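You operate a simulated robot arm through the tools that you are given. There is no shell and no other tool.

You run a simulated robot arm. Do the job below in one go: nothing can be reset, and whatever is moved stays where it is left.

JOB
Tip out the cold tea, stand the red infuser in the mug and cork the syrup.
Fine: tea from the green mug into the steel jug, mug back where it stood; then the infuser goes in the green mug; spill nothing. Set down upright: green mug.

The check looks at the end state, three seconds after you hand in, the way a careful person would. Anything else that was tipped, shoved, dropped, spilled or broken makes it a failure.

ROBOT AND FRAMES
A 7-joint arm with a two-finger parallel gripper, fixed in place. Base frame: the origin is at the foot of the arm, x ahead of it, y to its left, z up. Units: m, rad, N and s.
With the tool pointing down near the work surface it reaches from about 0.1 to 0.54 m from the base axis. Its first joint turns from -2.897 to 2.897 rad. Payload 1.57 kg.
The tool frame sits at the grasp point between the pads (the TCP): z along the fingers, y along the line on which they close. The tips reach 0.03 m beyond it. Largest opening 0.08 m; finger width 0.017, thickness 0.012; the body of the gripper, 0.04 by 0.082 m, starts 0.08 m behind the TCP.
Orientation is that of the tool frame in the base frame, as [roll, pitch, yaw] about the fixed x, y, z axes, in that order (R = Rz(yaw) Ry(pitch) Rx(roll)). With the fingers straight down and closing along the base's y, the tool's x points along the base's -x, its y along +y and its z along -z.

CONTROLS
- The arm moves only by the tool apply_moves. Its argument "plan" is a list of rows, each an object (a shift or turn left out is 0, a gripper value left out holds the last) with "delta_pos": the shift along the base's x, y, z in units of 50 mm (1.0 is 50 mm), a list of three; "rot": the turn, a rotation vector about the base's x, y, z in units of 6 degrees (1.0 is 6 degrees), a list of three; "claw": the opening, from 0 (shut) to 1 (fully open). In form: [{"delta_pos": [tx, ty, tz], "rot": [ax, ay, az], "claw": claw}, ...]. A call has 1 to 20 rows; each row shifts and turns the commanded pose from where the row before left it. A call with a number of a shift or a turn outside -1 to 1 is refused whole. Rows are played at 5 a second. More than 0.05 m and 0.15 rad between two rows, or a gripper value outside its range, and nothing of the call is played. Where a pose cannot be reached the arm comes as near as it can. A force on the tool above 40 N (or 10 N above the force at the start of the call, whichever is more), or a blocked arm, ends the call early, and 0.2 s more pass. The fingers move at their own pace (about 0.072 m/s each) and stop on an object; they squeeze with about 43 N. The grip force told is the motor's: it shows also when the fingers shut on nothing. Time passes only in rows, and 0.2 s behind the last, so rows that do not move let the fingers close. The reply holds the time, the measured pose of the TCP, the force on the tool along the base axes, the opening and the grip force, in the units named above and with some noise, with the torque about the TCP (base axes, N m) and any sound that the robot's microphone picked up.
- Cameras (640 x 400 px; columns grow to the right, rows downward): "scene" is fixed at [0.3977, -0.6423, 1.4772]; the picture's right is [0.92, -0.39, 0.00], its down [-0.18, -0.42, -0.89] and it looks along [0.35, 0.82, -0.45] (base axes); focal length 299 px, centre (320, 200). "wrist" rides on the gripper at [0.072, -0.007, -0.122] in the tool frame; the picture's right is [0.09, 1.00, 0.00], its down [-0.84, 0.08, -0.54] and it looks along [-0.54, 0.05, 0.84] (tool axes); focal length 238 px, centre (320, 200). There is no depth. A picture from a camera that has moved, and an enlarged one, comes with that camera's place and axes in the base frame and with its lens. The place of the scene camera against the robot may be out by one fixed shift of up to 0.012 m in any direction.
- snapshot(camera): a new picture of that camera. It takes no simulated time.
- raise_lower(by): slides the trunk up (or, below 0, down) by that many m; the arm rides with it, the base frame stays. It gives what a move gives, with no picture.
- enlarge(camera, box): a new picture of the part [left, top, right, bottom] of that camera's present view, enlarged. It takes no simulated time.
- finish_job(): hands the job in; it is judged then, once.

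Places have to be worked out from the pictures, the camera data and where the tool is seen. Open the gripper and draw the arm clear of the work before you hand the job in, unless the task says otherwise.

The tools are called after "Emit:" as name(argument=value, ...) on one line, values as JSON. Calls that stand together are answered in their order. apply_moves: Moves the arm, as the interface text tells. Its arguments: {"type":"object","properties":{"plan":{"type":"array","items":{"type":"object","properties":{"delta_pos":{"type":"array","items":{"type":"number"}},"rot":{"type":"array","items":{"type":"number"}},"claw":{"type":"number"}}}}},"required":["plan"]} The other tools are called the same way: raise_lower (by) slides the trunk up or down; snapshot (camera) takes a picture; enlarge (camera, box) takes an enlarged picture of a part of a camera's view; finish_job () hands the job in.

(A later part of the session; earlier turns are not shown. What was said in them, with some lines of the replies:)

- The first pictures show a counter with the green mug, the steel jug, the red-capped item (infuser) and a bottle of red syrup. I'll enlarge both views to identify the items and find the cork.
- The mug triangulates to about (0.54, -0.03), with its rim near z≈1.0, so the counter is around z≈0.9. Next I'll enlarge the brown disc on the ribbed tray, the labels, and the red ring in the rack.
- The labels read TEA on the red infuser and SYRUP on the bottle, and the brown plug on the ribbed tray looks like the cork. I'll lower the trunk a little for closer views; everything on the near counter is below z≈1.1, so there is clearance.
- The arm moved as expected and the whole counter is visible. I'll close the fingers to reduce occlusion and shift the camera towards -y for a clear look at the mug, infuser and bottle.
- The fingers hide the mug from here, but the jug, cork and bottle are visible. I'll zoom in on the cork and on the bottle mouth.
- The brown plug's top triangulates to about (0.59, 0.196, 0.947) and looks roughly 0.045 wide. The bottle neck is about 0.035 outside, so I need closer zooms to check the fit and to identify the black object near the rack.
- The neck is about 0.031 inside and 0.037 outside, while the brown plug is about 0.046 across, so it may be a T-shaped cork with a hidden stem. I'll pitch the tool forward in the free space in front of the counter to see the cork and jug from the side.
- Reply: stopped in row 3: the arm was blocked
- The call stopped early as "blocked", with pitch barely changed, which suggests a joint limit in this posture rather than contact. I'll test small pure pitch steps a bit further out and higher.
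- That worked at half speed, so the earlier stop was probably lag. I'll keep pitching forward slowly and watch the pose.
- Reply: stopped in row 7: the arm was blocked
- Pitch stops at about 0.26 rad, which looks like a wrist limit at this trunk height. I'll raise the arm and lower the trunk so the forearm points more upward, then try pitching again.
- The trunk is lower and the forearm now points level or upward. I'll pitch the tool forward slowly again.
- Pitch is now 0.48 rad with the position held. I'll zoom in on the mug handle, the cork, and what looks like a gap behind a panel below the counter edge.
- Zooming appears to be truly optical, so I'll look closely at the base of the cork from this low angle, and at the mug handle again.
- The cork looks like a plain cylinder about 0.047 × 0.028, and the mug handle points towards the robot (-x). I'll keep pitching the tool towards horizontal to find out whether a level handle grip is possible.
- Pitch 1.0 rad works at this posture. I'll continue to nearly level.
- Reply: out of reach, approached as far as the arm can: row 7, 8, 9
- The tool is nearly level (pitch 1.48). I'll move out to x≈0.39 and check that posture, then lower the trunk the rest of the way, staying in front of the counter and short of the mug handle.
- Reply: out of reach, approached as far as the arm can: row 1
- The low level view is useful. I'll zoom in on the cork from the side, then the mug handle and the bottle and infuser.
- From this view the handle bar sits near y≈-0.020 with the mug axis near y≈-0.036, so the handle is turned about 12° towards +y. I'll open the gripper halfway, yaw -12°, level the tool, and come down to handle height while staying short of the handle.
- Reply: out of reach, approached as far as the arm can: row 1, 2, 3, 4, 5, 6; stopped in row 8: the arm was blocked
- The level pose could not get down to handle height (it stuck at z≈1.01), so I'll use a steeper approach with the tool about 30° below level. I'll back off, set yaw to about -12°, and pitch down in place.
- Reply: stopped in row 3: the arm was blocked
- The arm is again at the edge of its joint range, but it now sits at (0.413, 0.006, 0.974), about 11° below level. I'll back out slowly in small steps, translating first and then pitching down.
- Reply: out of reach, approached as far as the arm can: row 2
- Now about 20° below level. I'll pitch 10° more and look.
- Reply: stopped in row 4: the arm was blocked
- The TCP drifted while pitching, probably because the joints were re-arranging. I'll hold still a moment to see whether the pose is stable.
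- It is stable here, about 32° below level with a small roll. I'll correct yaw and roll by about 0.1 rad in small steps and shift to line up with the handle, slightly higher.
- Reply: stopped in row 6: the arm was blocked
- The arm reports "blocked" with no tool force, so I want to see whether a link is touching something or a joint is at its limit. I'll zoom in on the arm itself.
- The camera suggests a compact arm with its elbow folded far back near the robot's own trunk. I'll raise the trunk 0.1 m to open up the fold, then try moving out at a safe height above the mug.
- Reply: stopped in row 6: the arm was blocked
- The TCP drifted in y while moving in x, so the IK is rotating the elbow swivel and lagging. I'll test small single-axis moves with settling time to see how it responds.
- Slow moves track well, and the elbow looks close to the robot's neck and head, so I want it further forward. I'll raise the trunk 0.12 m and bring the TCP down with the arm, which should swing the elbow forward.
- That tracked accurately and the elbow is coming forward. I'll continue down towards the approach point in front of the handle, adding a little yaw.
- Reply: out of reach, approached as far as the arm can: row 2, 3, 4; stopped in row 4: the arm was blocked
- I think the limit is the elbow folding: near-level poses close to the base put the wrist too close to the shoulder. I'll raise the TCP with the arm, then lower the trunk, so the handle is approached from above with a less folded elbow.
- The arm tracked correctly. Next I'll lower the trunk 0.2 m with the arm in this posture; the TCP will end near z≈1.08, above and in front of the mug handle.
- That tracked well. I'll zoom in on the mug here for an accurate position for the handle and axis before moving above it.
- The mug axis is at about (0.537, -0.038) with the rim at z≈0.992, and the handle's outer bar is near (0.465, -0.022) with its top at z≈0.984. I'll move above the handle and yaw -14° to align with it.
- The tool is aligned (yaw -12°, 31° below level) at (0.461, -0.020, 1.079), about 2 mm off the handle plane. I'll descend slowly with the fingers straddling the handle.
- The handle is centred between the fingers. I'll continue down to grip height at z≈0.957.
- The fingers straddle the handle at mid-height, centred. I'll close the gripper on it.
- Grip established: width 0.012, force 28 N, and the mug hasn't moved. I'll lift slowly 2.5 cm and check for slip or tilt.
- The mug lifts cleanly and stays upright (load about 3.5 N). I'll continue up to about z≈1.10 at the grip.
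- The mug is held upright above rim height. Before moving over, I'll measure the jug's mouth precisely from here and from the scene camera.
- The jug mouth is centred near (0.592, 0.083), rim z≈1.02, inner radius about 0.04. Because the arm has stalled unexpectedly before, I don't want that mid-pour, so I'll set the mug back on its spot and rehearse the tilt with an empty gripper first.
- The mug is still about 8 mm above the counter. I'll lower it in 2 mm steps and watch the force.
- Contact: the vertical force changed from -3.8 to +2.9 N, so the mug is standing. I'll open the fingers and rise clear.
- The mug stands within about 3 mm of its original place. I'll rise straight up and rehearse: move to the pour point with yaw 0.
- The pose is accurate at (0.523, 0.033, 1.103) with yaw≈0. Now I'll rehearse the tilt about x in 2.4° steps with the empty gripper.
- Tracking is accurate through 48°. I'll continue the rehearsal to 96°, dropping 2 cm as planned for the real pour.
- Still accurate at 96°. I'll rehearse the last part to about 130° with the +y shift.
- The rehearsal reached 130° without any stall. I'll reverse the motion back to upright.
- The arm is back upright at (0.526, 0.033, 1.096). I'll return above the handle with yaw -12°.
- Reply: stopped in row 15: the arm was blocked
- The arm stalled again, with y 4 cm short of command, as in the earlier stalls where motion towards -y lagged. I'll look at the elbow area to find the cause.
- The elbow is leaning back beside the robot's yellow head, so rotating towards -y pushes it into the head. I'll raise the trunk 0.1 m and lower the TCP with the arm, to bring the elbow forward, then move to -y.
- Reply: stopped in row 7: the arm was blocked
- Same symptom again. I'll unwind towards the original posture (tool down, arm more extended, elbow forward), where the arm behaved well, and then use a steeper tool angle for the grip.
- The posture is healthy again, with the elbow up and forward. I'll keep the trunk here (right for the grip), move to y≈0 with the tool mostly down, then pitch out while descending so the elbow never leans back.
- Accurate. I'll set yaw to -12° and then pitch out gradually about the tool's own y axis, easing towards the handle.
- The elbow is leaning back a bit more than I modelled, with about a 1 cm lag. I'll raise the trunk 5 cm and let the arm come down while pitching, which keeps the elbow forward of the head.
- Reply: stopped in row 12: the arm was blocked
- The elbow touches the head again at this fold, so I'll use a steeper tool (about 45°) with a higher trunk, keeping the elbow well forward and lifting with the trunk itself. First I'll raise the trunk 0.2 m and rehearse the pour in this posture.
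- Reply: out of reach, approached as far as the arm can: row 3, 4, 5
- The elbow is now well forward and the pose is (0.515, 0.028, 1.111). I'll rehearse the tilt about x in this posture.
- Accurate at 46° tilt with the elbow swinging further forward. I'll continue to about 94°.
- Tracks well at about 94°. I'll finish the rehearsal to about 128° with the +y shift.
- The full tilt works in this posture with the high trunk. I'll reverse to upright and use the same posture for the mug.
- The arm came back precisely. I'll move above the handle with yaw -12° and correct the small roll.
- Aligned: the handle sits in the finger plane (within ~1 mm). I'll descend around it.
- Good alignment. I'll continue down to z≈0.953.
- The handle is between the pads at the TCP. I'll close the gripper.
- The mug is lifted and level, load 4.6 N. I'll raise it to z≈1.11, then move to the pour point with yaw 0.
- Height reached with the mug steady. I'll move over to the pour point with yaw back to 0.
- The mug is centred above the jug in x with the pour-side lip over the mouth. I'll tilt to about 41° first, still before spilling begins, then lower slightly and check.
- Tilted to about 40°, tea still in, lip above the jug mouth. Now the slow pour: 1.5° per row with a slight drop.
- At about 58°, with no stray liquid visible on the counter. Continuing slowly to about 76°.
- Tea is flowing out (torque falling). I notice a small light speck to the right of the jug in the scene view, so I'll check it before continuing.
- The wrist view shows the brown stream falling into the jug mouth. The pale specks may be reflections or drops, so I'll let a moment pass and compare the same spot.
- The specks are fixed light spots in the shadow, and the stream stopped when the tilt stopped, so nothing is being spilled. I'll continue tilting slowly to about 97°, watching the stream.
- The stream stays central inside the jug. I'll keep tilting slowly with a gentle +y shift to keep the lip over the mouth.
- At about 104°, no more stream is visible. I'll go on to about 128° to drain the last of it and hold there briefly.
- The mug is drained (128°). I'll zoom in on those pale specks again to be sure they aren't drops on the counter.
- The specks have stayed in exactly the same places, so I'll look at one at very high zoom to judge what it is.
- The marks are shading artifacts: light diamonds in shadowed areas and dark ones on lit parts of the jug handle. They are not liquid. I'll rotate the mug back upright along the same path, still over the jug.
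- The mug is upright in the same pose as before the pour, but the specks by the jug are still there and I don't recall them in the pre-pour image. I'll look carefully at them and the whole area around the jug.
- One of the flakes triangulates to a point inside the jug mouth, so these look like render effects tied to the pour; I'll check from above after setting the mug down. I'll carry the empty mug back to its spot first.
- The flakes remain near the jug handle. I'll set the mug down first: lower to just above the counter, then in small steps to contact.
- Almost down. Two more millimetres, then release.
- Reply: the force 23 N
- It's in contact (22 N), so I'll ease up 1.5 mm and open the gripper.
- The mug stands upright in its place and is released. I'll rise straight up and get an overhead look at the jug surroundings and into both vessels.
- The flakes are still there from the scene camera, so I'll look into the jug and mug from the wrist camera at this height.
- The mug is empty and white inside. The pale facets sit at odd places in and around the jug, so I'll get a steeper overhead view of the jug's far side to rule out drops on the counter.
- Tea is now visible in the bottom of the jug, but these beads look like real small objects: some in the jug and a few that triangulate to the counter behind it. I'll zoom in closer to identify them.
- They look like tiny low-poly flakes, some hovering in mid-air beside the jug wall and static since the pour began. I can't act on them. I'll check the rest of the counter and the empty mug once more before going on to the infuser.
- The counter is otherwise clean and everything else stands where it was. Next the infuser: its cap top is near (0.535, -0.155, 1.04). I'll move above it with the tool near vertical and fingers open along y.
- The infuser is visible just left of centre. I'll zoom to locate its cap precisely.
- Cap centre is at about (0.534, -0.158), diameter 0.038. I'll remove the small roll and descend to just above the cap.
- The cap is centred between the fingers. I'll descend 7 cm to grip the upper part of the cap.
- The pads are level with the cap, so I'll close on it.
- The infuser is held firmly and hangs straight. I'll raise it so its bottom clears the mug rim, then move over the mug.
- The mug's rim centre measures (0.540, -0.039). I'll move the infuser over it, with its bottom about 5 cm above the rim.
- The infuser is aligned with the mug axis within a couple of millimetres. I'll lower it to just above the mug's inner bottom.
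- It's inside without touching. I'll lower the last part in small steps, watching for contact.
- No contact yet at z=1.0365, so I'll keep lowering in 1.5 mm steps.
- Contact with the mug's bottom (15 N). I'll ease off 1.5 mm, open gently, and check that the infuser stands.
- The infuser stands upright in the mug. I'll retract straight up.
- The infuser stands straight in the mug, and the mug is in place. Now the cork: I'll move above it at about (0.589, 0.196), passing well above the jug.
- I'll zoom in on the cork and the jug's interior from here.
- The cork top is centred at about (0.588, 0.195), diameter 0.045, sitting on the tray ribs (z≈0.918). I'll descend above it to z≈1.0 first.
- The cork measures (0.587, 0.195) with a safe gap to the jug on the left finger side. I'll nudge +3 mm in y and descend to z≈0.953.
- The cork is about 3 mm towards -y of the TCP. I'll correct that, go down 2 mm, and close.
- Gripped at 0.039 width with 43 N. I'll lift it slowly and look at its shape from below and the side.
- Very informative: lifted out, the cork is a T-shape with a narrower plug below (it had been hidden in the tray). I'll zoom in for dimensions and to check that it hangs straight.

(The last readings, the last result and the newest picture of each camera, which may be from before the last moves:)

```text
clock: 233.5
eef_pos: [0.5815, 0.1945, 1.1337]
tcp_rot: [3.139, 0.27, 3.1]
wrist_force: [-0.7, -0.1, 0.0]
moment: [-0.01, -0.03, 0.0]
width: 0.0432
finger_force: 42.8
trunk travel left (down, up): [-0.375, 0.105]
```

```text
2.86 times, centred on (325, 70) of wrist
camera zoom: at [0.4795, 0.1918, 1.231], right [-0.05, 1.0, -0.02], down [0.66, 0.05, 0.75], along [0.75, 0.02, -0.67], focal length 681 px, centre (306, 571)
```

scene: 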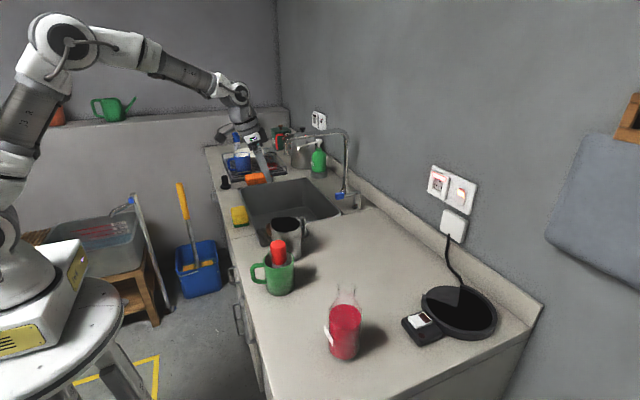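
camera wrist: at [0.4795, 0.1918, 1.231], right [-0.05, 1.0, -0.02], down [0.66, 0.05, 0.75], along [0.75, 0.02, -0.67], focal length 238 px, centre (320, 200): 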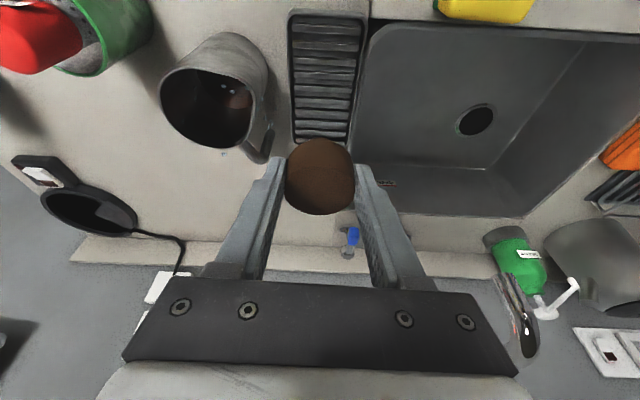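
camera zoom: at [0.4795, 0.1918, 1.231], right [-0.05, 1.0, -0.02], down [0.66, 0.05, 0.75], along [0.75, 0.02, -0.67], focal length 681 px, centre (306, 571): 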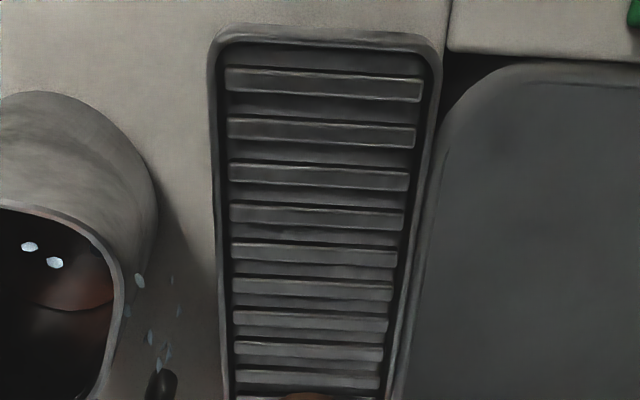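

The cork is a T: head about 0.043 across and 0.029 tall, with a tapered plug about 0.028→0.025 and 0.013 long, which fits the 0.031 neck. It hangs upright, so I'll raise it and carry it towards the bottle above everything else.

Emit:
apply_moves(plan=[{"delta_pos": [0, 0, 0.25]}, {"delta_pos": [0, 0, 0.25]}, {"delta_pos": [0, 0, 0.25]}, {"delta_pos": [0, 0, 0.25]}, {"delta_pos": [0, 0, 0.25]}, {"delta_pos": [0, 0, 0.25]}, {"delta_pos": [0, -0.3, 0.1]}, {"delta_pos": [0, -0.35, 0]}, {"delta_pos": [0, -0.35, 0]}, {"delta_pos": [0, -0.35, 0]}, {"delta_pos": [0, -0.35, 0]}, {"delta_pos": [0, -0.35, 0]}, {"delta_pos": [0, -0.35, 0]}, {"delta_pos": [0, -0.35, 0]}, {"delta_pos": [0, -0.35, 0]}, {"delta_pos": [0, -0.35, 0]}, {"delta_pos": [0, -0.35, 0]}, {"delta_pos": [0, -0.35, 0]}, {"delta_pos": [0, 0, 0]}])

Emit:
snapshot(camera="wrist")

Emit:
snapshot(camera="scene")

```text
clock: 237.5
eef_pos: [0.5832, -0.0125, 1.2125]
tcp_rot: [3.139, 0.27, 3.1]
wrist_force: [-1.0, -0.1, -0.9]
moment: [-0.01, -0.02, 0.01]
width: 0.0431
finger_force: 42.9
trunk travel left (down, up): [-0.375, 0.105]
```

```text
taken
camera wrist: at [0.4804, -0.0157, 1.3105], right [-0.05, 1.0, -0.02], down [0.66, 0.05, 0.75], along [0.75, 0.02, -0.67], focal length 238 px, centre (320, 200)
```

wrist: 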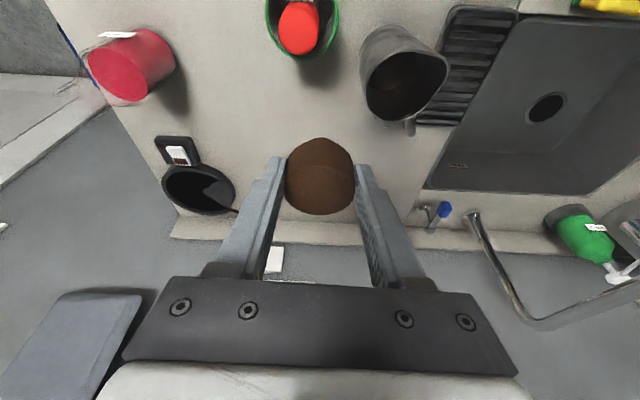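

```text
taken
```

scene: 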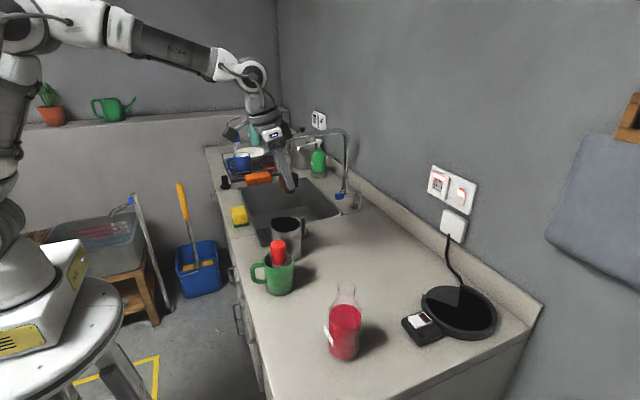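

All steady. I'll continue towards the bottle and stop short so the wrist camera can measure the mouth.

Emit:
apply_moves(plan=[{"delta_pos": [0, -0.35, 0]}, {"delta_pos": [0, -0.35, 0]}, {"delta_pos": [0, -0.35, 0]}, {"delta_pos": [0, -0.35, 0]}, {"delta_pos": [0, -0.35, 0]}, {"delta_pos": [0, -0.35, 0]}, {"delta_pos": [0, -0.35, 0]}, {"delta_pos": [0, -0.35, 0]}, {"delta_pos": [0, -0.35, 0]}, {"delta_pos": [0, -0.3, 0]}, {"delta_pos": [0, 0, 0]}, {"delta_pos": [0, 0, 0]}])

Emit:
snapshot(camera="wrist")

Emit:
enlarge(camera="wrist", box=[190, 60, 330, 200])

Emit:
enlarge(camera="scene", box=[270, 190, 400, 370])

```text
clock: 240.1
eef_pos: [0.5822, -0.1862, 1.2122]
tcp_rot: [3.139, 0.271, 3.099]
wrist_force: [0.4, -0.1, 0.2]
moment: [-0.01, 0.0, 0.01]
width: 0.0431
finger_force: 43.2
trunk travel left (down, up): [-0.375, 0.105]
```

```text
taken
camera wrist: at [0.4797, -0.1896, 1.311], right [-0.05, 1.0, -0.02], down [0.66, 0.05, 0.75], along [0.75, 0.02, -0.67], focal length 238 px, centre (320, 200)
```

wrist: 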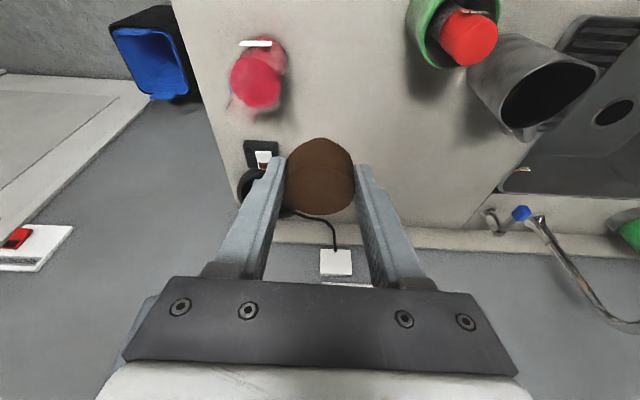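

```text
2.86 times, centred on (260, 130) of wrist
camera zoom: at [0.4797, -0.1896, 1.311], right [-0.05, 1.0, -0.02], down [0.66, 0.05, 0.75], along [0.75, 0.02, -0.67], focal length 681 px, centre (491, 400)
```

zoom: 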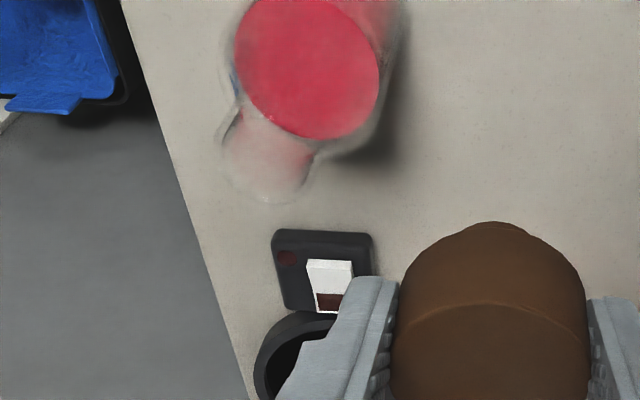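

```text
2.22 times, centred on (335, 280) of scene
camera zoom: at [0.3977, -0.6423, 1.4772], right [0.92, -0.39, 0.0], down [-0.18, -0.42, -0.89], along [0.35, 0.82, -0.45], focal length 665 px, centre (287, 22)
```

zoom: 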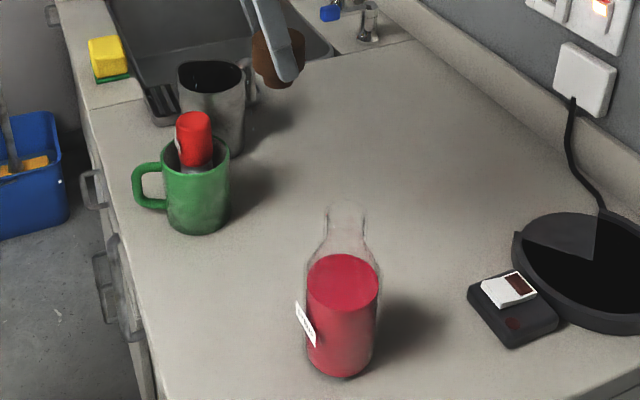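

I'll zoom further on the bottle mouth for an accurate fix.

Emit:
enlarge(camera="wrist", box=[222, 92, 266, 136])

Emit:
enlarge(camera="wrist", box=[215, 30, 295, 130])

Emit:
enlarge(camera="scene", box=[328, 276, 364, 316])

```text
9.09 times, centred on (244, 114) of wrist
camera zoom: at [0.4797, -0.1896, 1.311], right [-0.05, 1.0, -0.02], down [0.66, 0.05, 0.75], along [0.75, 0.02, -0.67], focal length 2167 px, centre (1011, 982)
```

zoom: 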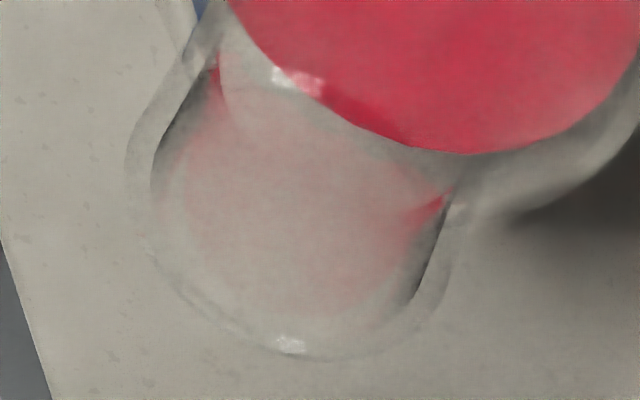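

```text
4.00 times, centred on (255, 80) of wrist
camera zoom: at [0.4797, -0.1896, 1.311], right [-0.05, 1.0, -0.02], down [0.66, 0.05, 0.75], along [0.75, 0.02, -0.67], focal length 953 px, centre (580, 680)
```

zoom: 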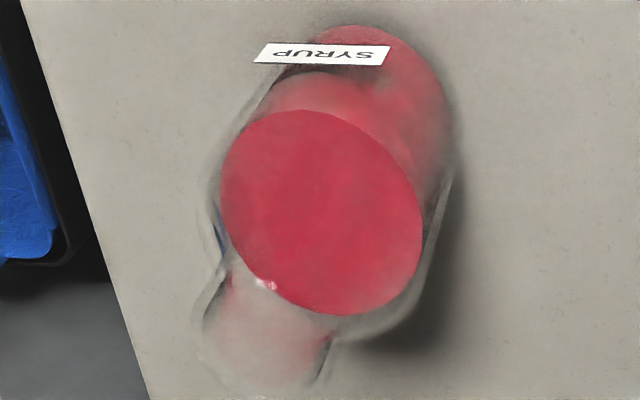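

```text
10.00 times, centred on (346, 296) of scene
camera zoom: at [0.3977, -0.6423, 1.4772], right [0.92, -0.39, 0.0], down [-0.18, -0.42, -0.89], along [0.35, 0.82, -0.45], focal length 2993 px, centre (60, -760)
```

zoom: 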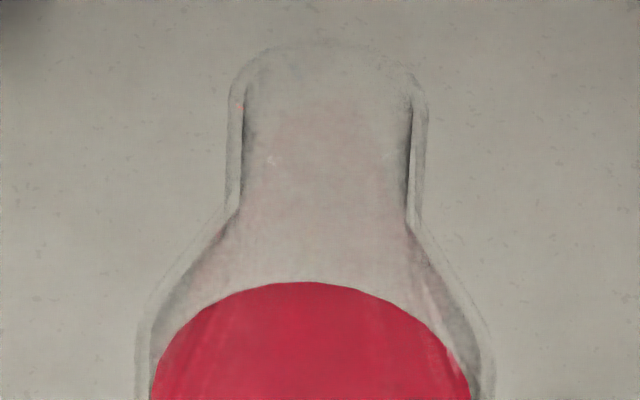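

The mouth triangulates to about (0.608, -0.271), z≈1.08–1.09. I'll move closer in y and re-measure so the estimate comes from a more central view.

Emit:
apply_moves(plan=[{"delta_pos": [0, -0.25, 0]}, {"delta_pos": [0, -0.25, 0]}, {"delta_pos": [0, -0.25, 0]}, {"delta_pos": [0, -0.25, 0]}, {"delta_pos": [0, -0.25, 0]}, {"delta_pos": [0, -0.25, 0]}, {"delta_pos": [0, -0.15, 0]}, {"delta_pos": [0, 0, 0]}, {"delta_pos": [0, 0, 0]}])

Emit:
snapshot(camera="wrist")

Emit:
enlarge(camera="wrist", box=[270, 60, 350, 150])

Emit:
enlarge(camera="scene", box=[300, 180, 400, 330])

```text
clock: 242.1
eef_pos: [0.5832, -0.2675, 1.2135]
tcp_rot: [3.141, 0.271, 3.099]
wrist_force: [-0.3, 0.2, -0.3]
moment: [0.01, -0.01, -0.01]
width: 0.0434
finger_force: 42.6
trunk travel left (down, up): [-0.375, 0.105]
```

```text
taken
camera wrist: at [0.4806, -0.2705, 1.3107], right [-0.05, 1.0, -0.02], down [0.66, 0.05, 0.75], along [0.75, 0.02, -0.67], focal length 238 px, centre (320, 200)
```

wrist: 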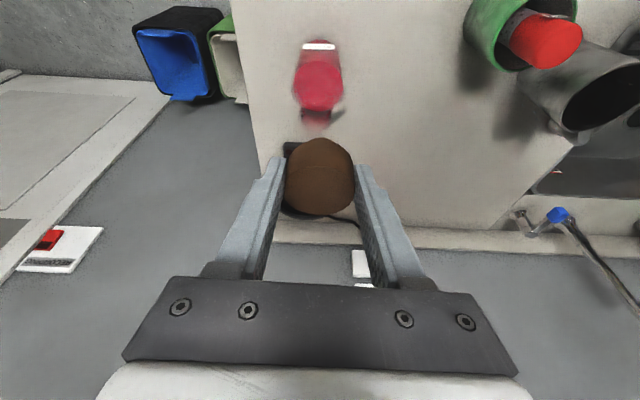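

```text
4.44 times, centred on (310, 105) of wrist
camera zoom: at [0.4806, -0.2705, 1.3107], right [-0.05, 1.0, -0.02], down [0.66, 0.05, 0.75], along [0.75, 0.02, -0.67], focal length 1059 px, centre (364, 622)
```

zoom: 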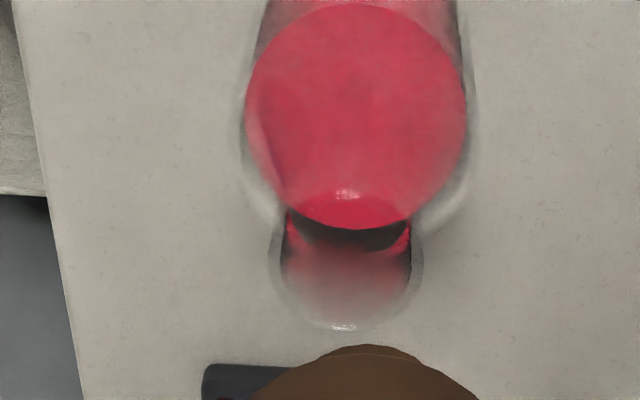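

```text
2.67 times, centred on (350, 255) of scene
camera zoom: at [0.3977, -0.6423, 1.4772], right [0.92, -0.39, 0.0], down [-0.18, -0.42, -0.89], along [0.35, 0.82, -0.45], focal length 798 px, centre (240, 53)
```

zoom: 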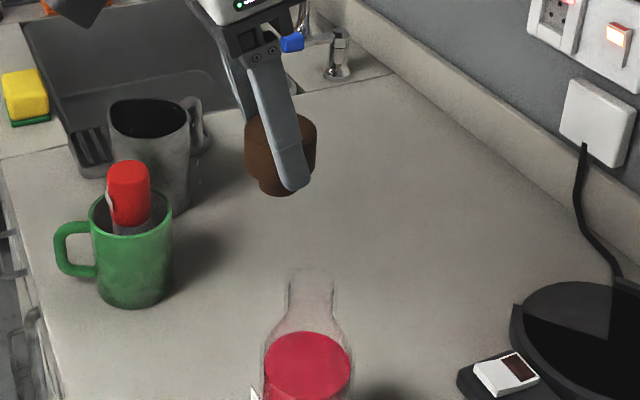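

The mouth now triangulates consistently to about (0.611, -0.2735, 1.078). Next I'll measure the cork's axis relative to the TCP with a close scene zoom.

Emit:
enlarge(camera="scene", box=[318, 218, 358, 256])

Emit:
enlarge(camera="wrist", box=[275, 130, 365, 225])

```text
10.53 times, centred on (338, 237) of scene
camera zoom: at [0.3977, -0.6423, 1.4772], right [0.92, -0.39, 0.0], down [-0.18, -0.42, -0.89], along [0.35, 0.82, -0.45], focal length 3150 px, centre (130, -190)
```

zoom: 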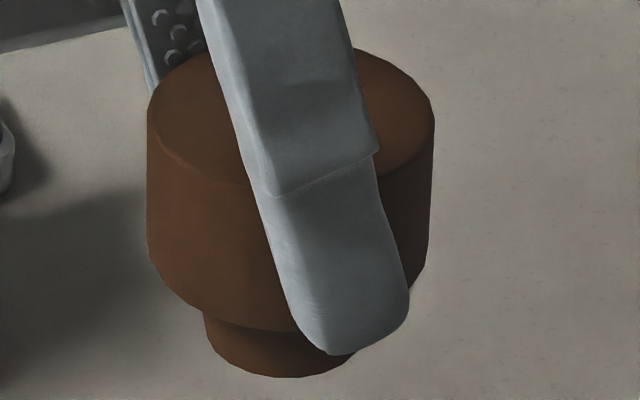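

```text
4.21 times, centred on (320, 178) of wrist
camera zoom: at [0.4806, -0.2705, 1.3107], right [-0.05, 1.0, -0.02], down [0.66, 0.05, 0.75], along [0.75, 0.02, -0.67], focal length 1004 px, centre (320, 295)
```

zoom: 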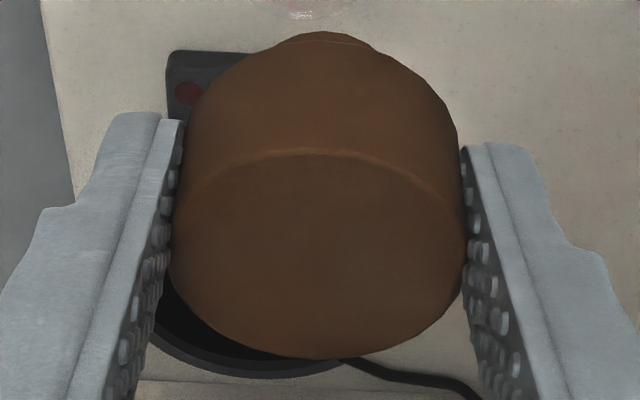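

Both cameras agree on the relative offset: the cork must move about +0.025 in x and -0.006 in y. I'll make that move, lower to about 1 cm above the mouth, and recheck.

Emit:
apply_moves(plan=[{"delta_pos": [0.1, -0.024, 0]}, {"delta_pos": [0.1, -0.024, 0]}, {"delta_pos": [0.1, -0.024, 0]}, {"delta_pos": [0.1, -0.024, 0]}, {"delta_pos": [0.1, -0.024, 0]}, {"delta_pos": [0, 0, -0.2]}, {"delta_pos": [0, 0, -0.2]}, {"delta_pos": [0, 0, -0.2]}, {"delta_pos": [0, 0, -0.2]}, {"delta_pos": [0, 0, -0.2]}, {"delta_pos": [0, 0, -0.2]}, {"delta_pos": [0, 0, -0.2]}, {"delta_pos": [0, 0, -0.1]}, {"delta_pos": [0, 0, 0]}, {"delta_pos": [0, 0, 0]}])

Emit:
snapshot(camera="wrist")

Emit:
enlarge(camera="scene", box=[325, 250, 370, 310])

Emit:
enlarge(camera="wrist", box=[260, 60, 380, 230])

```text
clock: 245.3
eef_pos: [0.6067, -0.2758, 1.1382]
tcp_rot: [3.138, 0.27, 3.1]
wrist_force: [0.7, 0.1, -0.2]
moment: [0.01, -0.04, -0.01]
width: 0.0435
finger_force: 42.8
trunk travel left (down, up): [-0.375, 0.105]
```

```text
taken
camera wrist: at [0.5043, -0.278, 1.2355], right [-0.05, 1.0, -0.02], down [0.66, 0.05, 0.75], along [0.75, 0.02, -0.67], focal length 238 px, centre (320, 200)
```

wrist: 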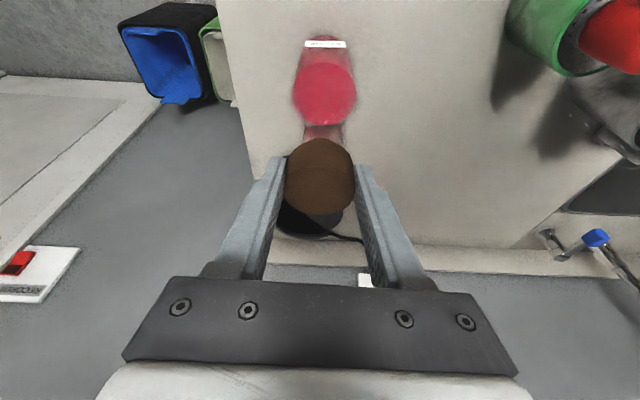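

```text
6.67 times, centred on (348, 280) of scene
camera zoom: at [0.3977, -0.6423, 1.4772], right [0.92, -0.39, 0.0], down [-0.18, -0.42, -0.89], along [0.35, 0.82, -0.45], focal length 1995 px, centre (137, -333)
```

zoom: 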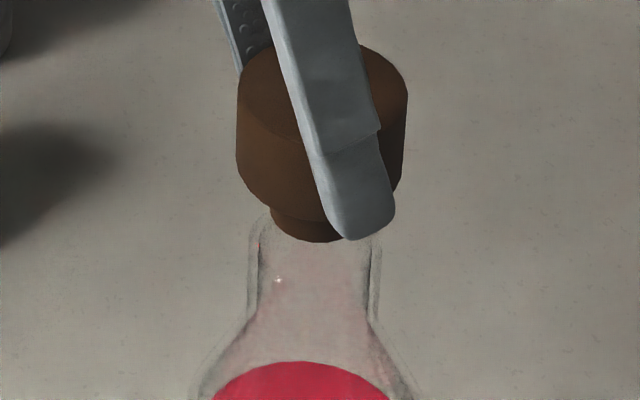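

```text
2.35 times, centred on (320, 145) of wrist
camera zoom: at [0.5043, -0.278, 1.2355], right [-0.05, 1.0, -0.02], down [0.66, 0.05, 0.75], along [0.75, 0.02, -0.67], focal length 561 px, centre (320, 329)
```

zoom: 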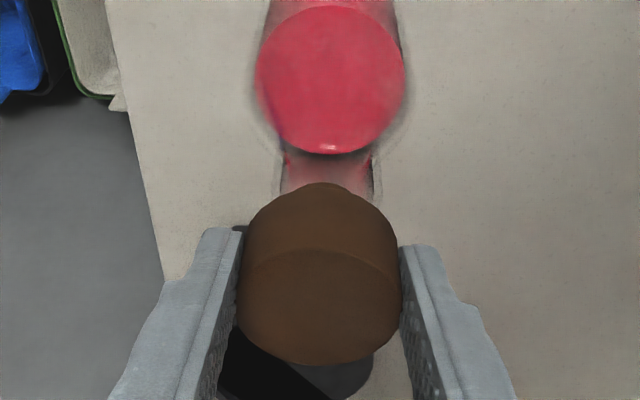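

In the scene view the cork is in line with the neck; the wrist view says it needs about +2 mm in y. I'll correct that and start lowering in small steps.

Emit:
apply_moves(plan=[{"delta_pos": [0.01, 0.04, 0]}, {"delta_pos": [0, 0, -0.06]}, {"delta_pos": [0, 0, -0.06]}, {"delta_pos": [0, 0, 0]}])

Emit:
enlarge(camera="scene", box=[325, 250, 370, 310])

Emit:
enlarge(camera="wrist", box=[260, 60, 380, 230])

```text
clock: 246.3
eef_pos: [0.6078, -0.2714, 1.1306]
tcp_rot: [3.14, 0.271, 3.1]
wrist_force: [-0.7, -0.2, 0.0]
moment: [0.03, 0.0, 0.04]
width: 0.0435
finger_force: 43.5
trunk travel left (down, up): [-0.375, 0.105]
```

```text
6.67 times, centred on (348, 280) of scene
camera zoom: at [0.3977, -0.6423, 1.4772], right [0.92, -0.39, 0.0], down [-0.18, -0.42, -0.89], along [0.35, 0.82, -0.45], focal length 1995 px, centre (137, -333)
```

zoom: 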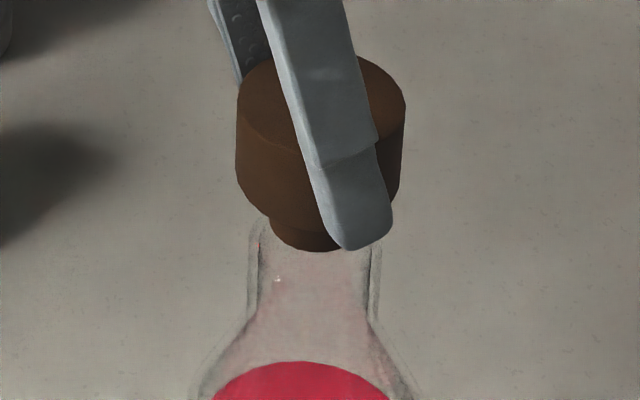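

```text
2.35 times, centred on (320, 145) of wrist
camera zoom: at [0.5057, -0.2752, 1.2291], right [-0.05, 1.0, -0.02], down [0.66, 0.05, 0.75], along [0.75, 0.02, -0.67], focal length 561 px, centre (320, 329)
```

zoom: 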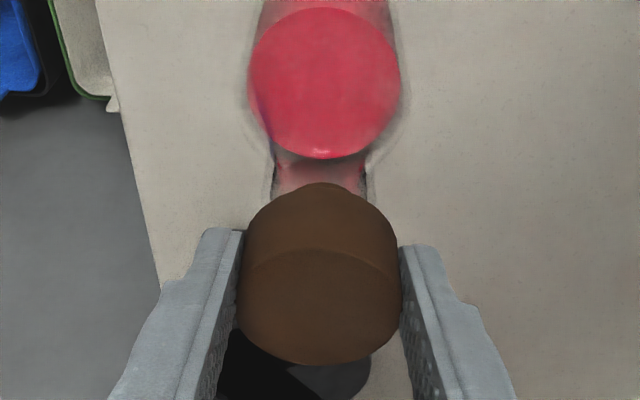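

Alignment looks good in both views (within about 1 mm), with the plug about 1 cm above the mouth. I'll continue lowering and watch the forces.

Emit:
apply_moves(plan=[{"delta_pos": [0.01, 0, -0.06]}, {"delta_pos": [0, 0, -0.06]}, {"delta_pos": [0, 0, -0.06]}, {"delta_pos": [0, 0, 0]}])

Emit:
enlarge(camera="scene", box=[325, 250, 370, 310])

Emit:
enlarge(camera="wrist", box=[260, 60, 380, 230])

```text
clock: 247.3
eef_pos: [0.6085, -0.2723, 1.1223]
tcp_rot: [3.14, 0.269, 3.099]
wrist_force: [0.3, -0.7, 0.4]
moment: [-0.03, 0.0, 0.01]
width: 0.0433
finger_force: 42.9
trunk travel left (down, up): [-0.375, 0.105]
```

```text
6.67 times, centred on (348, 280) of scene
camera zoom: at [0.3977, -0.6423, 1.4772], right [0.92, -0.39, 0.0], down [-0.18, -0.42, -0.89], along [0.35, 0.82, -0.45], focal length 1995 px, centre (137, -333)
```

zoom: 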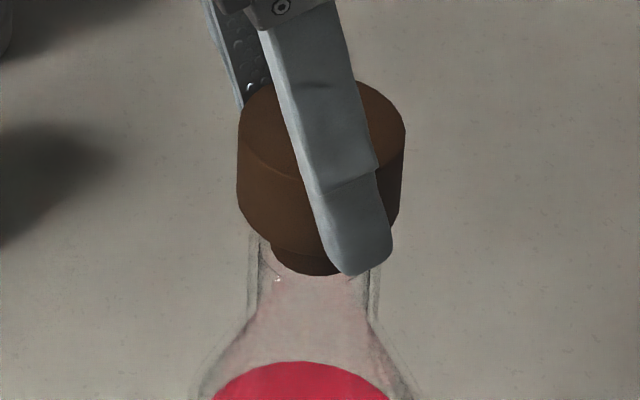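

```text
2.35 times, centred on (320, 145) of wrist
camera zoom: at [0.5063, -0.2751, 1.2199], right [-0.05, 1.0, -0.02], down [0.66, 0.05, 0.75], along [0.75, 0.02, -0.67], focal length 561 px, centre (320, 329)
```

zoom: 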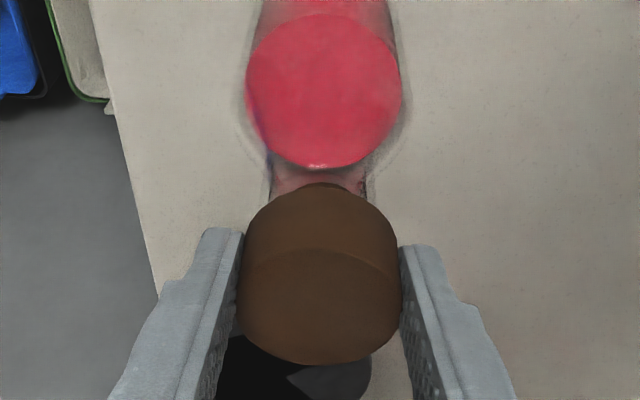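

Still aligned and free of contact. Continuing down into the neck in 3 mm steps.

Emit:
apply_moves(plan=[{"delta_pos": [0, -0.01, -0.06]}, {"delta_pos": [0, 0, -0.06]}, {"delta_pos": [0, 0, 0]}])

Emit:
enlarge(camera="scene", box=[325, 255, 370, 315])

```text
clock: 248.1
eef_pos: [0.6085, -0.273, 1.1157]
tcp_rot: [3.139, 0.27, 3.099]
wrist_force: [0.1, -0.1, -0.2]
moment: [0.02, 0.01, -0.01]
width: 0.0433
finger_force: 43.2
trunk travel left (down, up): [-0.375, 0.105]
```

```text
6.67 times, centred on (348, 285) of scene
camera zoom: at [0.3977, -0.6423, 1.4772], right [0.92, -0.39, 0.0], down [-0.18, -0.42, -0.89], along [0.35, 0.82, -0.45], focal length 1995 px, centre (137, -367)
```

zoom: 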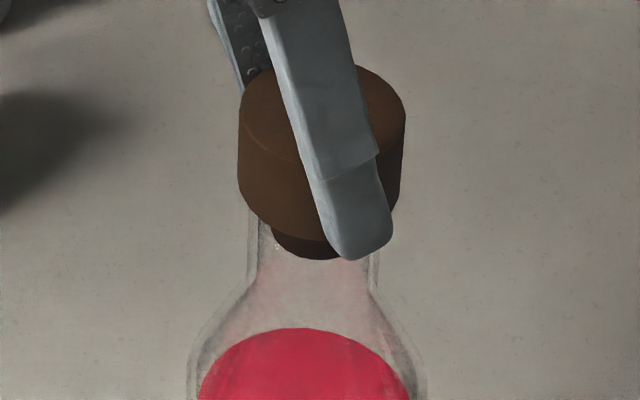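

Emit:
apply_moves(plan=[{"delta_pos": [0, 0, -0.05]}, {"delta_pos": [0, 0, -0.05]}, {"delta_pos": [0, 0, 0]}])

Emit:
enlarge(camera="scene", box=[325, 255, 370, 315])

```text
clock: 248.9
eef_pos: [0.6088, -0.2736, 1.1114]
tcp_rot: [3.14, 0.27, 3.1]
wrist_force: [0.0, -0.3, 1.1]
moment: [0.01, 0.02, 0.01]
width: 0.0431
finger_force: 42.8
trunk travel left (down, up): [-0.375, 0.105]
```

```text
6.67 times, centred on (348, 285) of scene
camera zoom: at [0.3977, -0.6423, 1.4772], right [0.92, -0.39, 0.0], down [-0.18, -0.42, -0.89], along [0.35, 0.82, -0.45], focal length 1995 px, centre (137, -367)
```

zoom: 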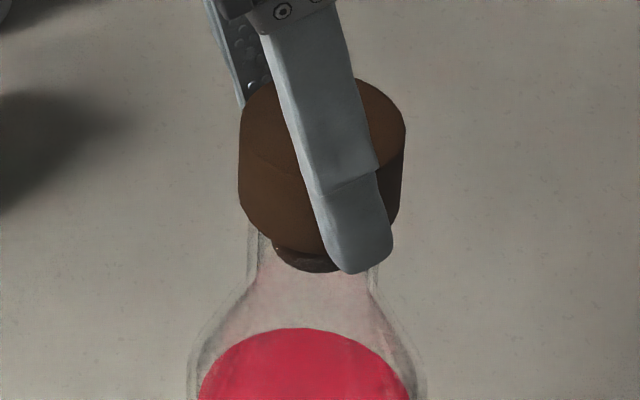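

The plug is now seen through the glass of the neck with no lateral force. I'll continue in small steps until it seats.

Emit:
apply_moves(plan=[{"delta_pos": [0, 0, -0.04]}, {"delta_pos": [0, 0, 0]}])

Emit:
apply_moves(plan=[{"delta_pos": [0, 0, -0.04]}, {"delta_pos": [0, 0, 0]}])

Emit:
enlarge(camera="scene", box=[325, 255, 370, 315])

```text
clock: 249.5
eef_pos: [0.6085, -0.2736, 1.1105]
tcp_rot: [3.141, 0.271, 3.1]
wrist_force: [0.2, 0.2, -0.2]
moment: [-0.01, 0.01, -0.03]
width: 0.0431
finger_force: 43.1
trunk travel left (down, up): [-0.375, 0.105]
```

```text
clock: 250.1
eef_pos: [0.6077, -0.273, 1.1069]
tcp_rot: [3.14, 0.272, 3.1]
wrist_force: [-0.3, 1.1, -1.2]
moment: [0.01, -0.01, 0.0]
width: 0.043
finger_force: 42.6
trunk travel left (down, up): [-0.375, 0.105]
```

```text
6.67 times, centred on (348, 285) of scene
camera zoom: at [0.3977, -0.6423, 1.4772], right [0.92, -0.39, 0.0], down [-0.18, -0.42, -0.89], along [0.35, 0.82, -0.45], focal length 1995 px, centre (137, -367)
```

zoom: 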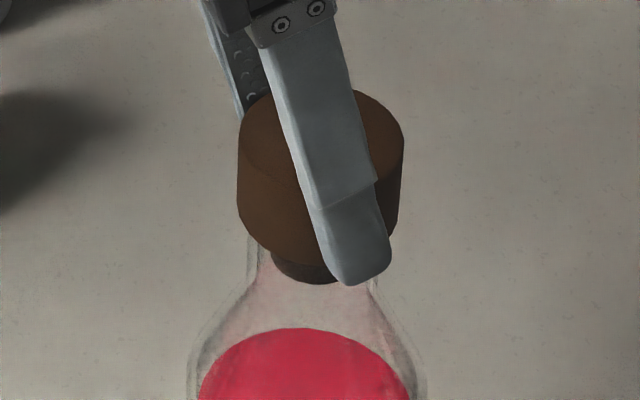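

The head's underside looks about level with the mouth. I'll continue in 1.5 mm steps until I feel contact.

Emit:
apply_moves(plan=[{"delta_pos": [0, 0, -0.03]}, {"delta_pos": [0, 0, 0]}])

Emit:
apply_moves(plan=[{"delta_pos": [0, 0, -0.03]}, {"delta_pos": [0, 0, 0]}])

Emit:
apply_moves(plan=[{"delta_pos": [0, 0, -0.03]}, {"delta_pos": [0, 0, 0]}])

```text
clock: 250.7
eef_pos: [0.6082, -0.2741, 1.1081]
tcp_rot: [-3.141, 0.274, 3.1]
wrist_force: [-1.3, -1.2, 7.1]
moment: [-0.34, 0.14, -0.08]
width: 0.0434
finger_force: 43.5
trunk travel left (down, up): [-0.375, 0.105]
heard: snap
```

```text
clock: 251.3
eef_pos: [0.6082, -0.2738, 1.1081]
tcp_rot: [3.141, 0.276, 3.099]
wrist_force: [-2.5, -3.6, 17.1]
moment: [-0.18, 0.11, -0.07]
width: 0.0434
finger_force: 43.3
trunk travel left (down, up): [-0.375, 0.105]
```

```text
clock: 251.9
eef_pos: [0.6072, -0.273, 1.1077]
tcp_rot: [-3.14, 0.281, 3.099]
wrist_force: [-0.8, -4.6, 30.2]
moment: [-0.15, -0.04, -0.07]
width: 0.0434
finger_force: 43.2
trunk travel left (down, up): [-0.375, 0.105]
```

I heard a "snap" and the force rose to 30 N, so the cork is seated. I'll relieve the pressure and open the gripper.

Emit:
apply_moves(plan=[{"delta_pos": [0, 0, 0.04]}, {"delta_pos": [0, 0, 0.03]}, {"delta_pos": [0, 0, 0]}])

Emit:
enlarge(camera="scene", box=[320, 255, 375, 365])

```text
clock: 252.7
eef_pos: [0.6075, -0.2733, 1.1078]
tcp_rot: [3.139, 0.272, 3.101]
wrist_force: [1.3, -5.1, 18.8]
moment: [-0.47, -0.59, -0.15]
width: 0.0434
finger_force: 42.6
trunk travel left (down, up): [-0.375, 0.105]
```

```text
3.64 times, centred on (348, 310) of scene
camera zoom: at [0.3977, -0.6423, 1.4772], right [0.92, -0.39, 0.0], down [-0.18, -0.42, -0.89], along [0.35, 0.82, -0.45], focal length 1088 px, centre (220, -200)
```

zoom: 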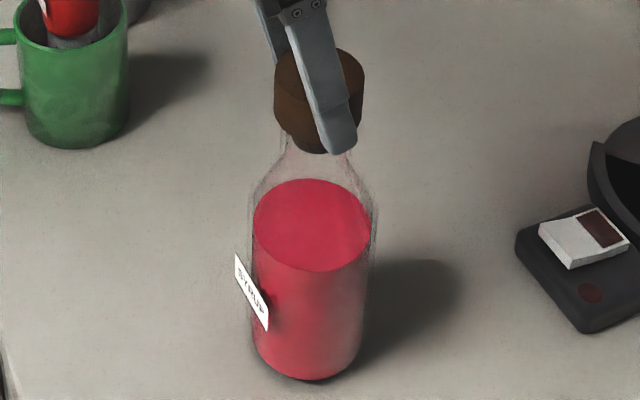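

Residual force is 19 N. I'll ease up a little more, then open.

Emit:
apply_moves(plan=[{"delta_pos": [0, 0, 0.025]}, {"delta_pos": [0, 0, 0]}])

Emit:
apply_moves(plan=[{"claw": 0.6}, {"claw": 0.7}, {"claw": 0.9}, {"claw": 0.9}])

Emit:
enlarge(camera="scene", box=[320, 255, 375, 365])

Emit:
snapshot(camera="wrist")

```text
clock: 253.3
eef_pos: [0.6075, -0.2729, 1.1078]
tcp_rot: [3.14, 0.271, 3.1]
wrist_force: [1.8, -4.3, 13.3]
moment: [-0.44, -0.49, -0.14]
width: 0.0434
finger_force: 43.1
trunk travel left (down, up): [-0.375, 0.105]
```

```text
clock: 254.3
eef_pos: [0.6085, -0.2735, 1.107]
tcp_rot: [3.14, 0.27, 3.1]
wrist_force: [0.5, -0.6, 0.0]
moment: [-0.04, 0.01, 0.01]
width: 0.0721
finger_force: 0.0
trunk travel left (down, up): [-0.375, 0.105]
```

```text
3.64 times, centred on (348, 310) of scene
camera zoom: at [0.3977, -0.6423, 1.4772], right [0.92, -0.39, 0.0], down [-0.18, -0.42, -0.89], along [0.35, 0.82, -0.45], focal length 1088 px, centre (220, -200)
```

zoom: 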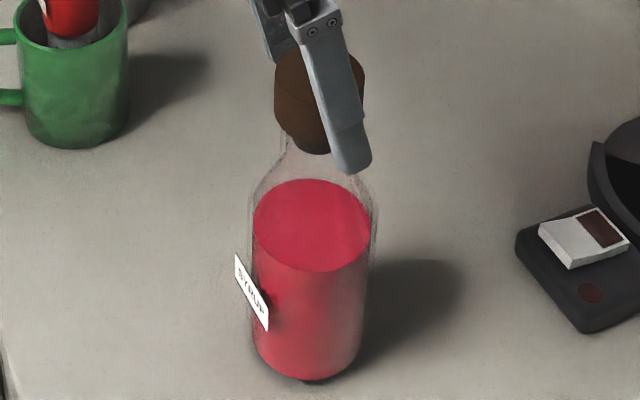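

```text
taken
camera wrist: at [0.5064, -0.2756, 1.2056], right [-0.05, 1.0, -0.02], down [0.66, 0.05, 0.75], along [0.75, 0.02, -0.67], focal length 238 px, centre (320, 200)
```

wrist: 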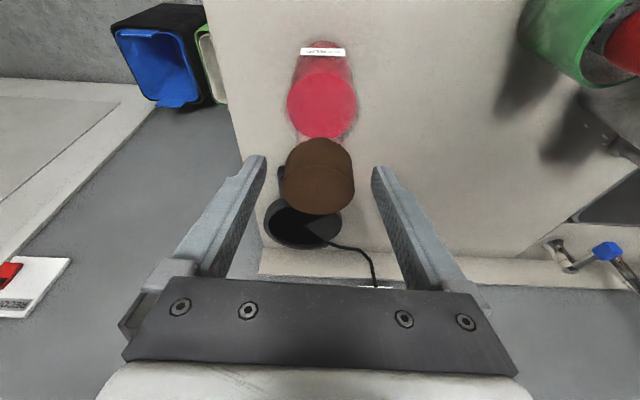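

Released; the cork sits centred on the bottle. I'll rise straight up and check.

Emit:
apply_moves(plan=[{"delta_pos": [0, 0, 0.1]}, {"delta_pos": [0, 0, 0.2]}, {"delta_pos": [0, 0, 0.2]}, {"delta_pos": [0, 0, 0.2]}, {"delta_pos": [0, 0, 0.2]}, {"delta_pos": [0, 0, 0.2]}, {"delta_pos": [0, 0, 0.2]}, {"delta_pos": [0, 0, 0.2]}, {"delta_pos": [0, 0, 0.2]}, {"delta_pos": [0, 0, 0.2]}, {"delta_pos": [0, 0, 0]}])

Emit:
enlarge(camera="scene", box=[320, 255, 375, 365])

Emit:
snapshot(camera="wrist")

Emit:
enlarge(camera="scene", box=[330, 265, 362, 305])

```text
clock: 256.7
eef_pos: [0.6077, -0.2729, 1.2026]
tcp_rot: [3.139, 0.271, 3.099]
wrist_force: [-0.2, 0.0, 0.1]
moment: [0.01, 0.03, 0.01]
width: 0.072
finger_force: 0.2
trunk travel left (down, up): [-0.375, 0.105]
```

```text
3.64 times, centred on (348, 310) of scene
camera zoom: at [0.3977, -0.6423, 1.4772], right [0.92, -0.39, 0.0], down [-0.18, -0.42, -0.89], along [0.35, 0.82, -0.45], focal length 1088 px, centre (220, -200)
```

zoom: 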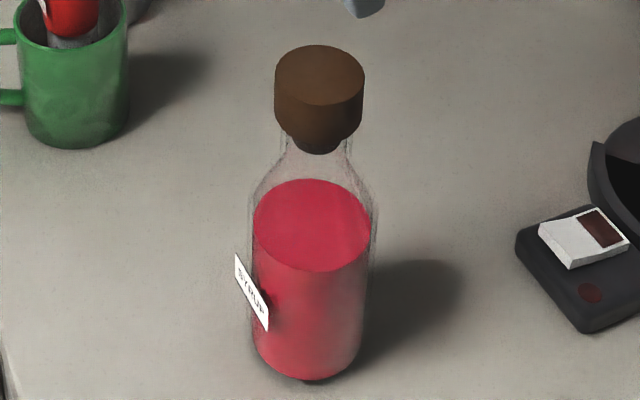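

```text
taken
camera wrist: at [0.5058, -0.2757, 1.3004], right [-0.05, 1.0, -0.02], down [0.66, 0.05, 0.75], along [0.75, 0.02, -0.67], focal length 238 px, centre (320, 200)
```

wrist: 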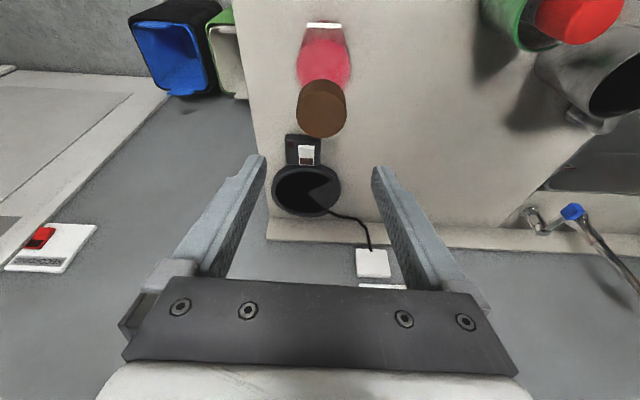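

```text
10.00 times, centred on (346, 285) of scene
camera zoom: at [0.3977, -0.6423, 1.4772], right [0.92, -0.39, 0.0], down [-0.18, -0.42, -0.89], along [0.35, 0.82, -0.45], focal length 2993 px, centre (60, -650)
```

zoom: 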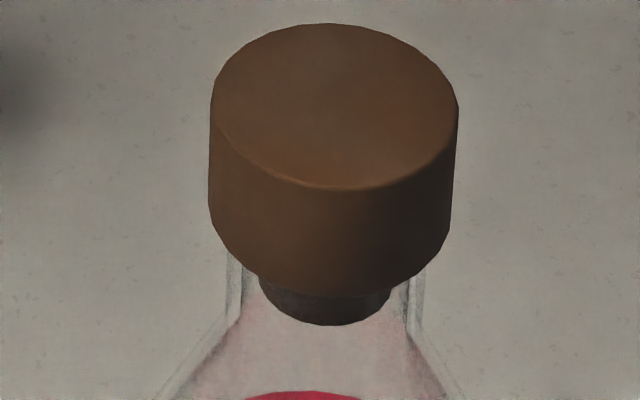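

The cork is fully seated and upright. I'll draw the arm back and up, clear of the work, then do a last check of everything.

Emit:
apply_moves(plan=[{"delta_pos": [-0.2, 0.1, 0.2]}, {"delta_pos": [-0.2, 0.2, 0.2]}, {"delta_pos": [-0.2, 0.2, 0.2]}, {"delta_pos": [-0.2, 0.2, 0.2]}, {"delta_pos": [-0.2, 0.2, 0.2]}, {"delta_pos": [-0.2, 0.2, 0.2]}, {"delta_pos": [-0.2, 0.2, 0.1]}, {"delta_pos": [-0.2, 0.2, 0]}, {"delta_pos": [-0.2, 0.2, 0]}, {"delta_pos": [-0.2, 0.2, 0]}, {"delta_pos": [-0.2, 0.2, 0]}, {"delta_pos": [-0.2, 0.2, 0]}, {"delta_pos": [-0.2, 0.2, 0]}, {"delta_pos": [-0.2, 0.2, 0]}, {"delta_pos": [-0.2, 0.2, 0]}, {"delta_pos": [-0.2, 0.2, 0]}, {"delta_pos": [-0.2, 0.2, 0]}, {"delta_pos": [0, 0, 0]}])

Emit:
snapshot(camera="scene")

Emit:
snapshot(camera="wrist")

Emit:
enlarge(camera="scene", box=[240, 200, 330, 300])

```text
clock: 260.5
eef_pos: [0.4387, -0.108, 1.2679]
tcp_rot: [3.139, 0.269, 3.1]
wrist_force: [-0.7, 0.2, -0.3]
moment: [0.02, -0.02, 0.0]
width: 0.0719
finger_force: 0.1
trunk travel left (down, up): [-0.375, 0.105]
```

```text
taken
```

scene: 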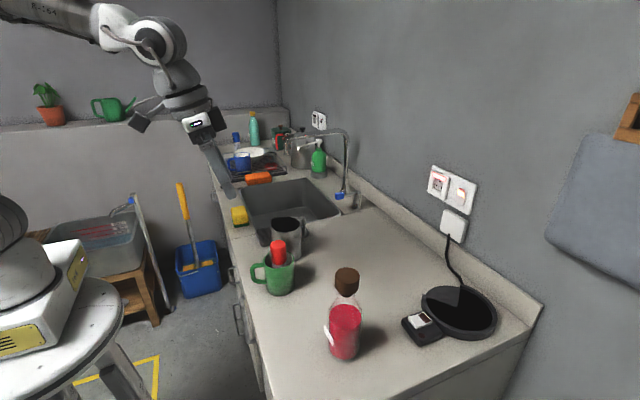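

```text
taken
camera wrist: at [0.3361, -0.1104, 1.3662], right [-0.05, 1.0, -0.02], down [0.66, 0.05, 0.75], along [0.75, 0.02, -0.66], focal length 238 px, centre (320, 200)
```

wrist: 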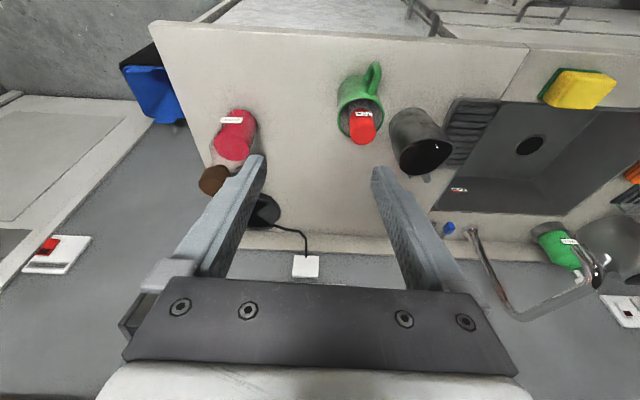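

```text
4.00 times, centred on (285, 250) of scene
camera zoom: at [0.3977, -0.6423, 1.4772], right [0.92, -0.39, 0.0], down [-0.18, -0.42, -0.89], along [0.35, 0.82, -0.45], focal length 1197 px, centre (460, 0)
```

zoom: 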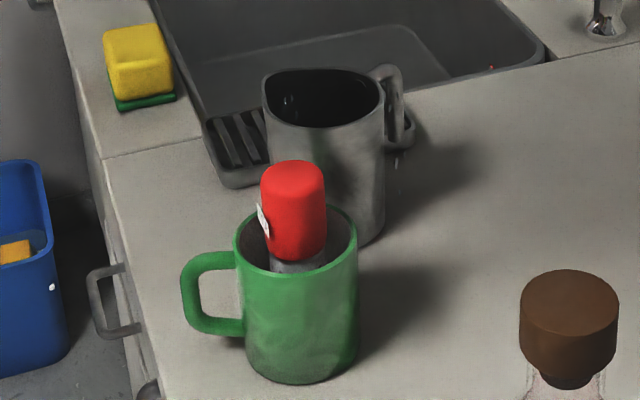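

Final check: the mug is upright within a few millimetres of its spot with the red infuser standing in it. The tea is in the jug, the cork is snapped into the syrup bottle, the bottle and jug haven't moved, and the gripper is open. I'll back the arm off a little more and then hand in.

Emit:
apply_moves(plan=[{"delta_pos": [-0.2, 0.1, 0.2]}, {"delta_pos": [-0.2, 0.1, 0.2]}, {"delta_pos": [-0.2, 0.1, 0.2]}, {"delta_pos": [0, 0, 0]}, {"delta_pos": [0, 0, 0]}])

Emit:
snapshot(camera="scene")

```text
clock: 261.7
eef_pos: [0.408, -0.0934, 1.298]
tcp_rot: [3.14, 0.271, 3.098]
wrist_force: [0.3, 0.1, 0.1]
moment: [0.01, 0.02, 0.0]
width: 0.0721
finger_force: 0.0
trunk travel left (down, up): [-0.375, 0.105]
```

```text
taken
```

scene: 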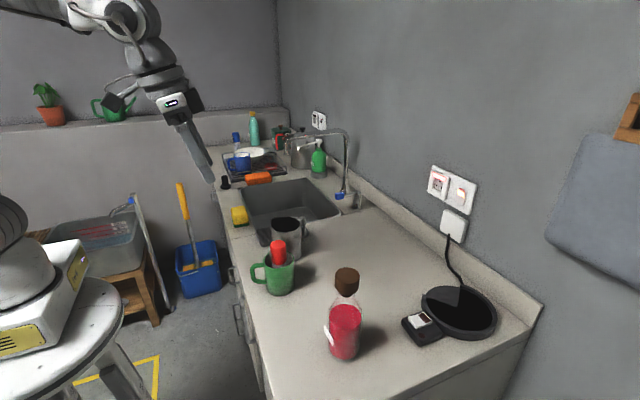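

The arm is clear, the gripper is open and everything is standing as required, so I'm handing the job in.

Emit:
finish_job()

```text
The job is handed in.
```

I finished all three parts and handed the job in. One thing is uncertain: small pale flakes appeared around the jug during the pour, and I couldn't tell what they are.

- **Tea:** I poured it from the green mug into the steel jug. The stream fell inside the jug mouth each time I could see it, and the mug is empty. It stands upright within a few millimetres of its original spot.
- **Infuser:** the red infuser stands upright in the green mug.
- **Syrup:** the cork is pushed into the bottle neck. I heard it snap in, and it sits straight.

**Flakes near the jug:** they appeared when the tea started to flow and stayed put afterwards. Some look as if they hang in mid-air in and beside the jug, and a few seem to lie on the counter behind it. They are pale blue, not tea-coloured, so they may be a visual effect of the pour, but I can't rule out splashed drops.

I saw nothing else moved or spilled. I left the gripper open and drew the arm clear of the counter.
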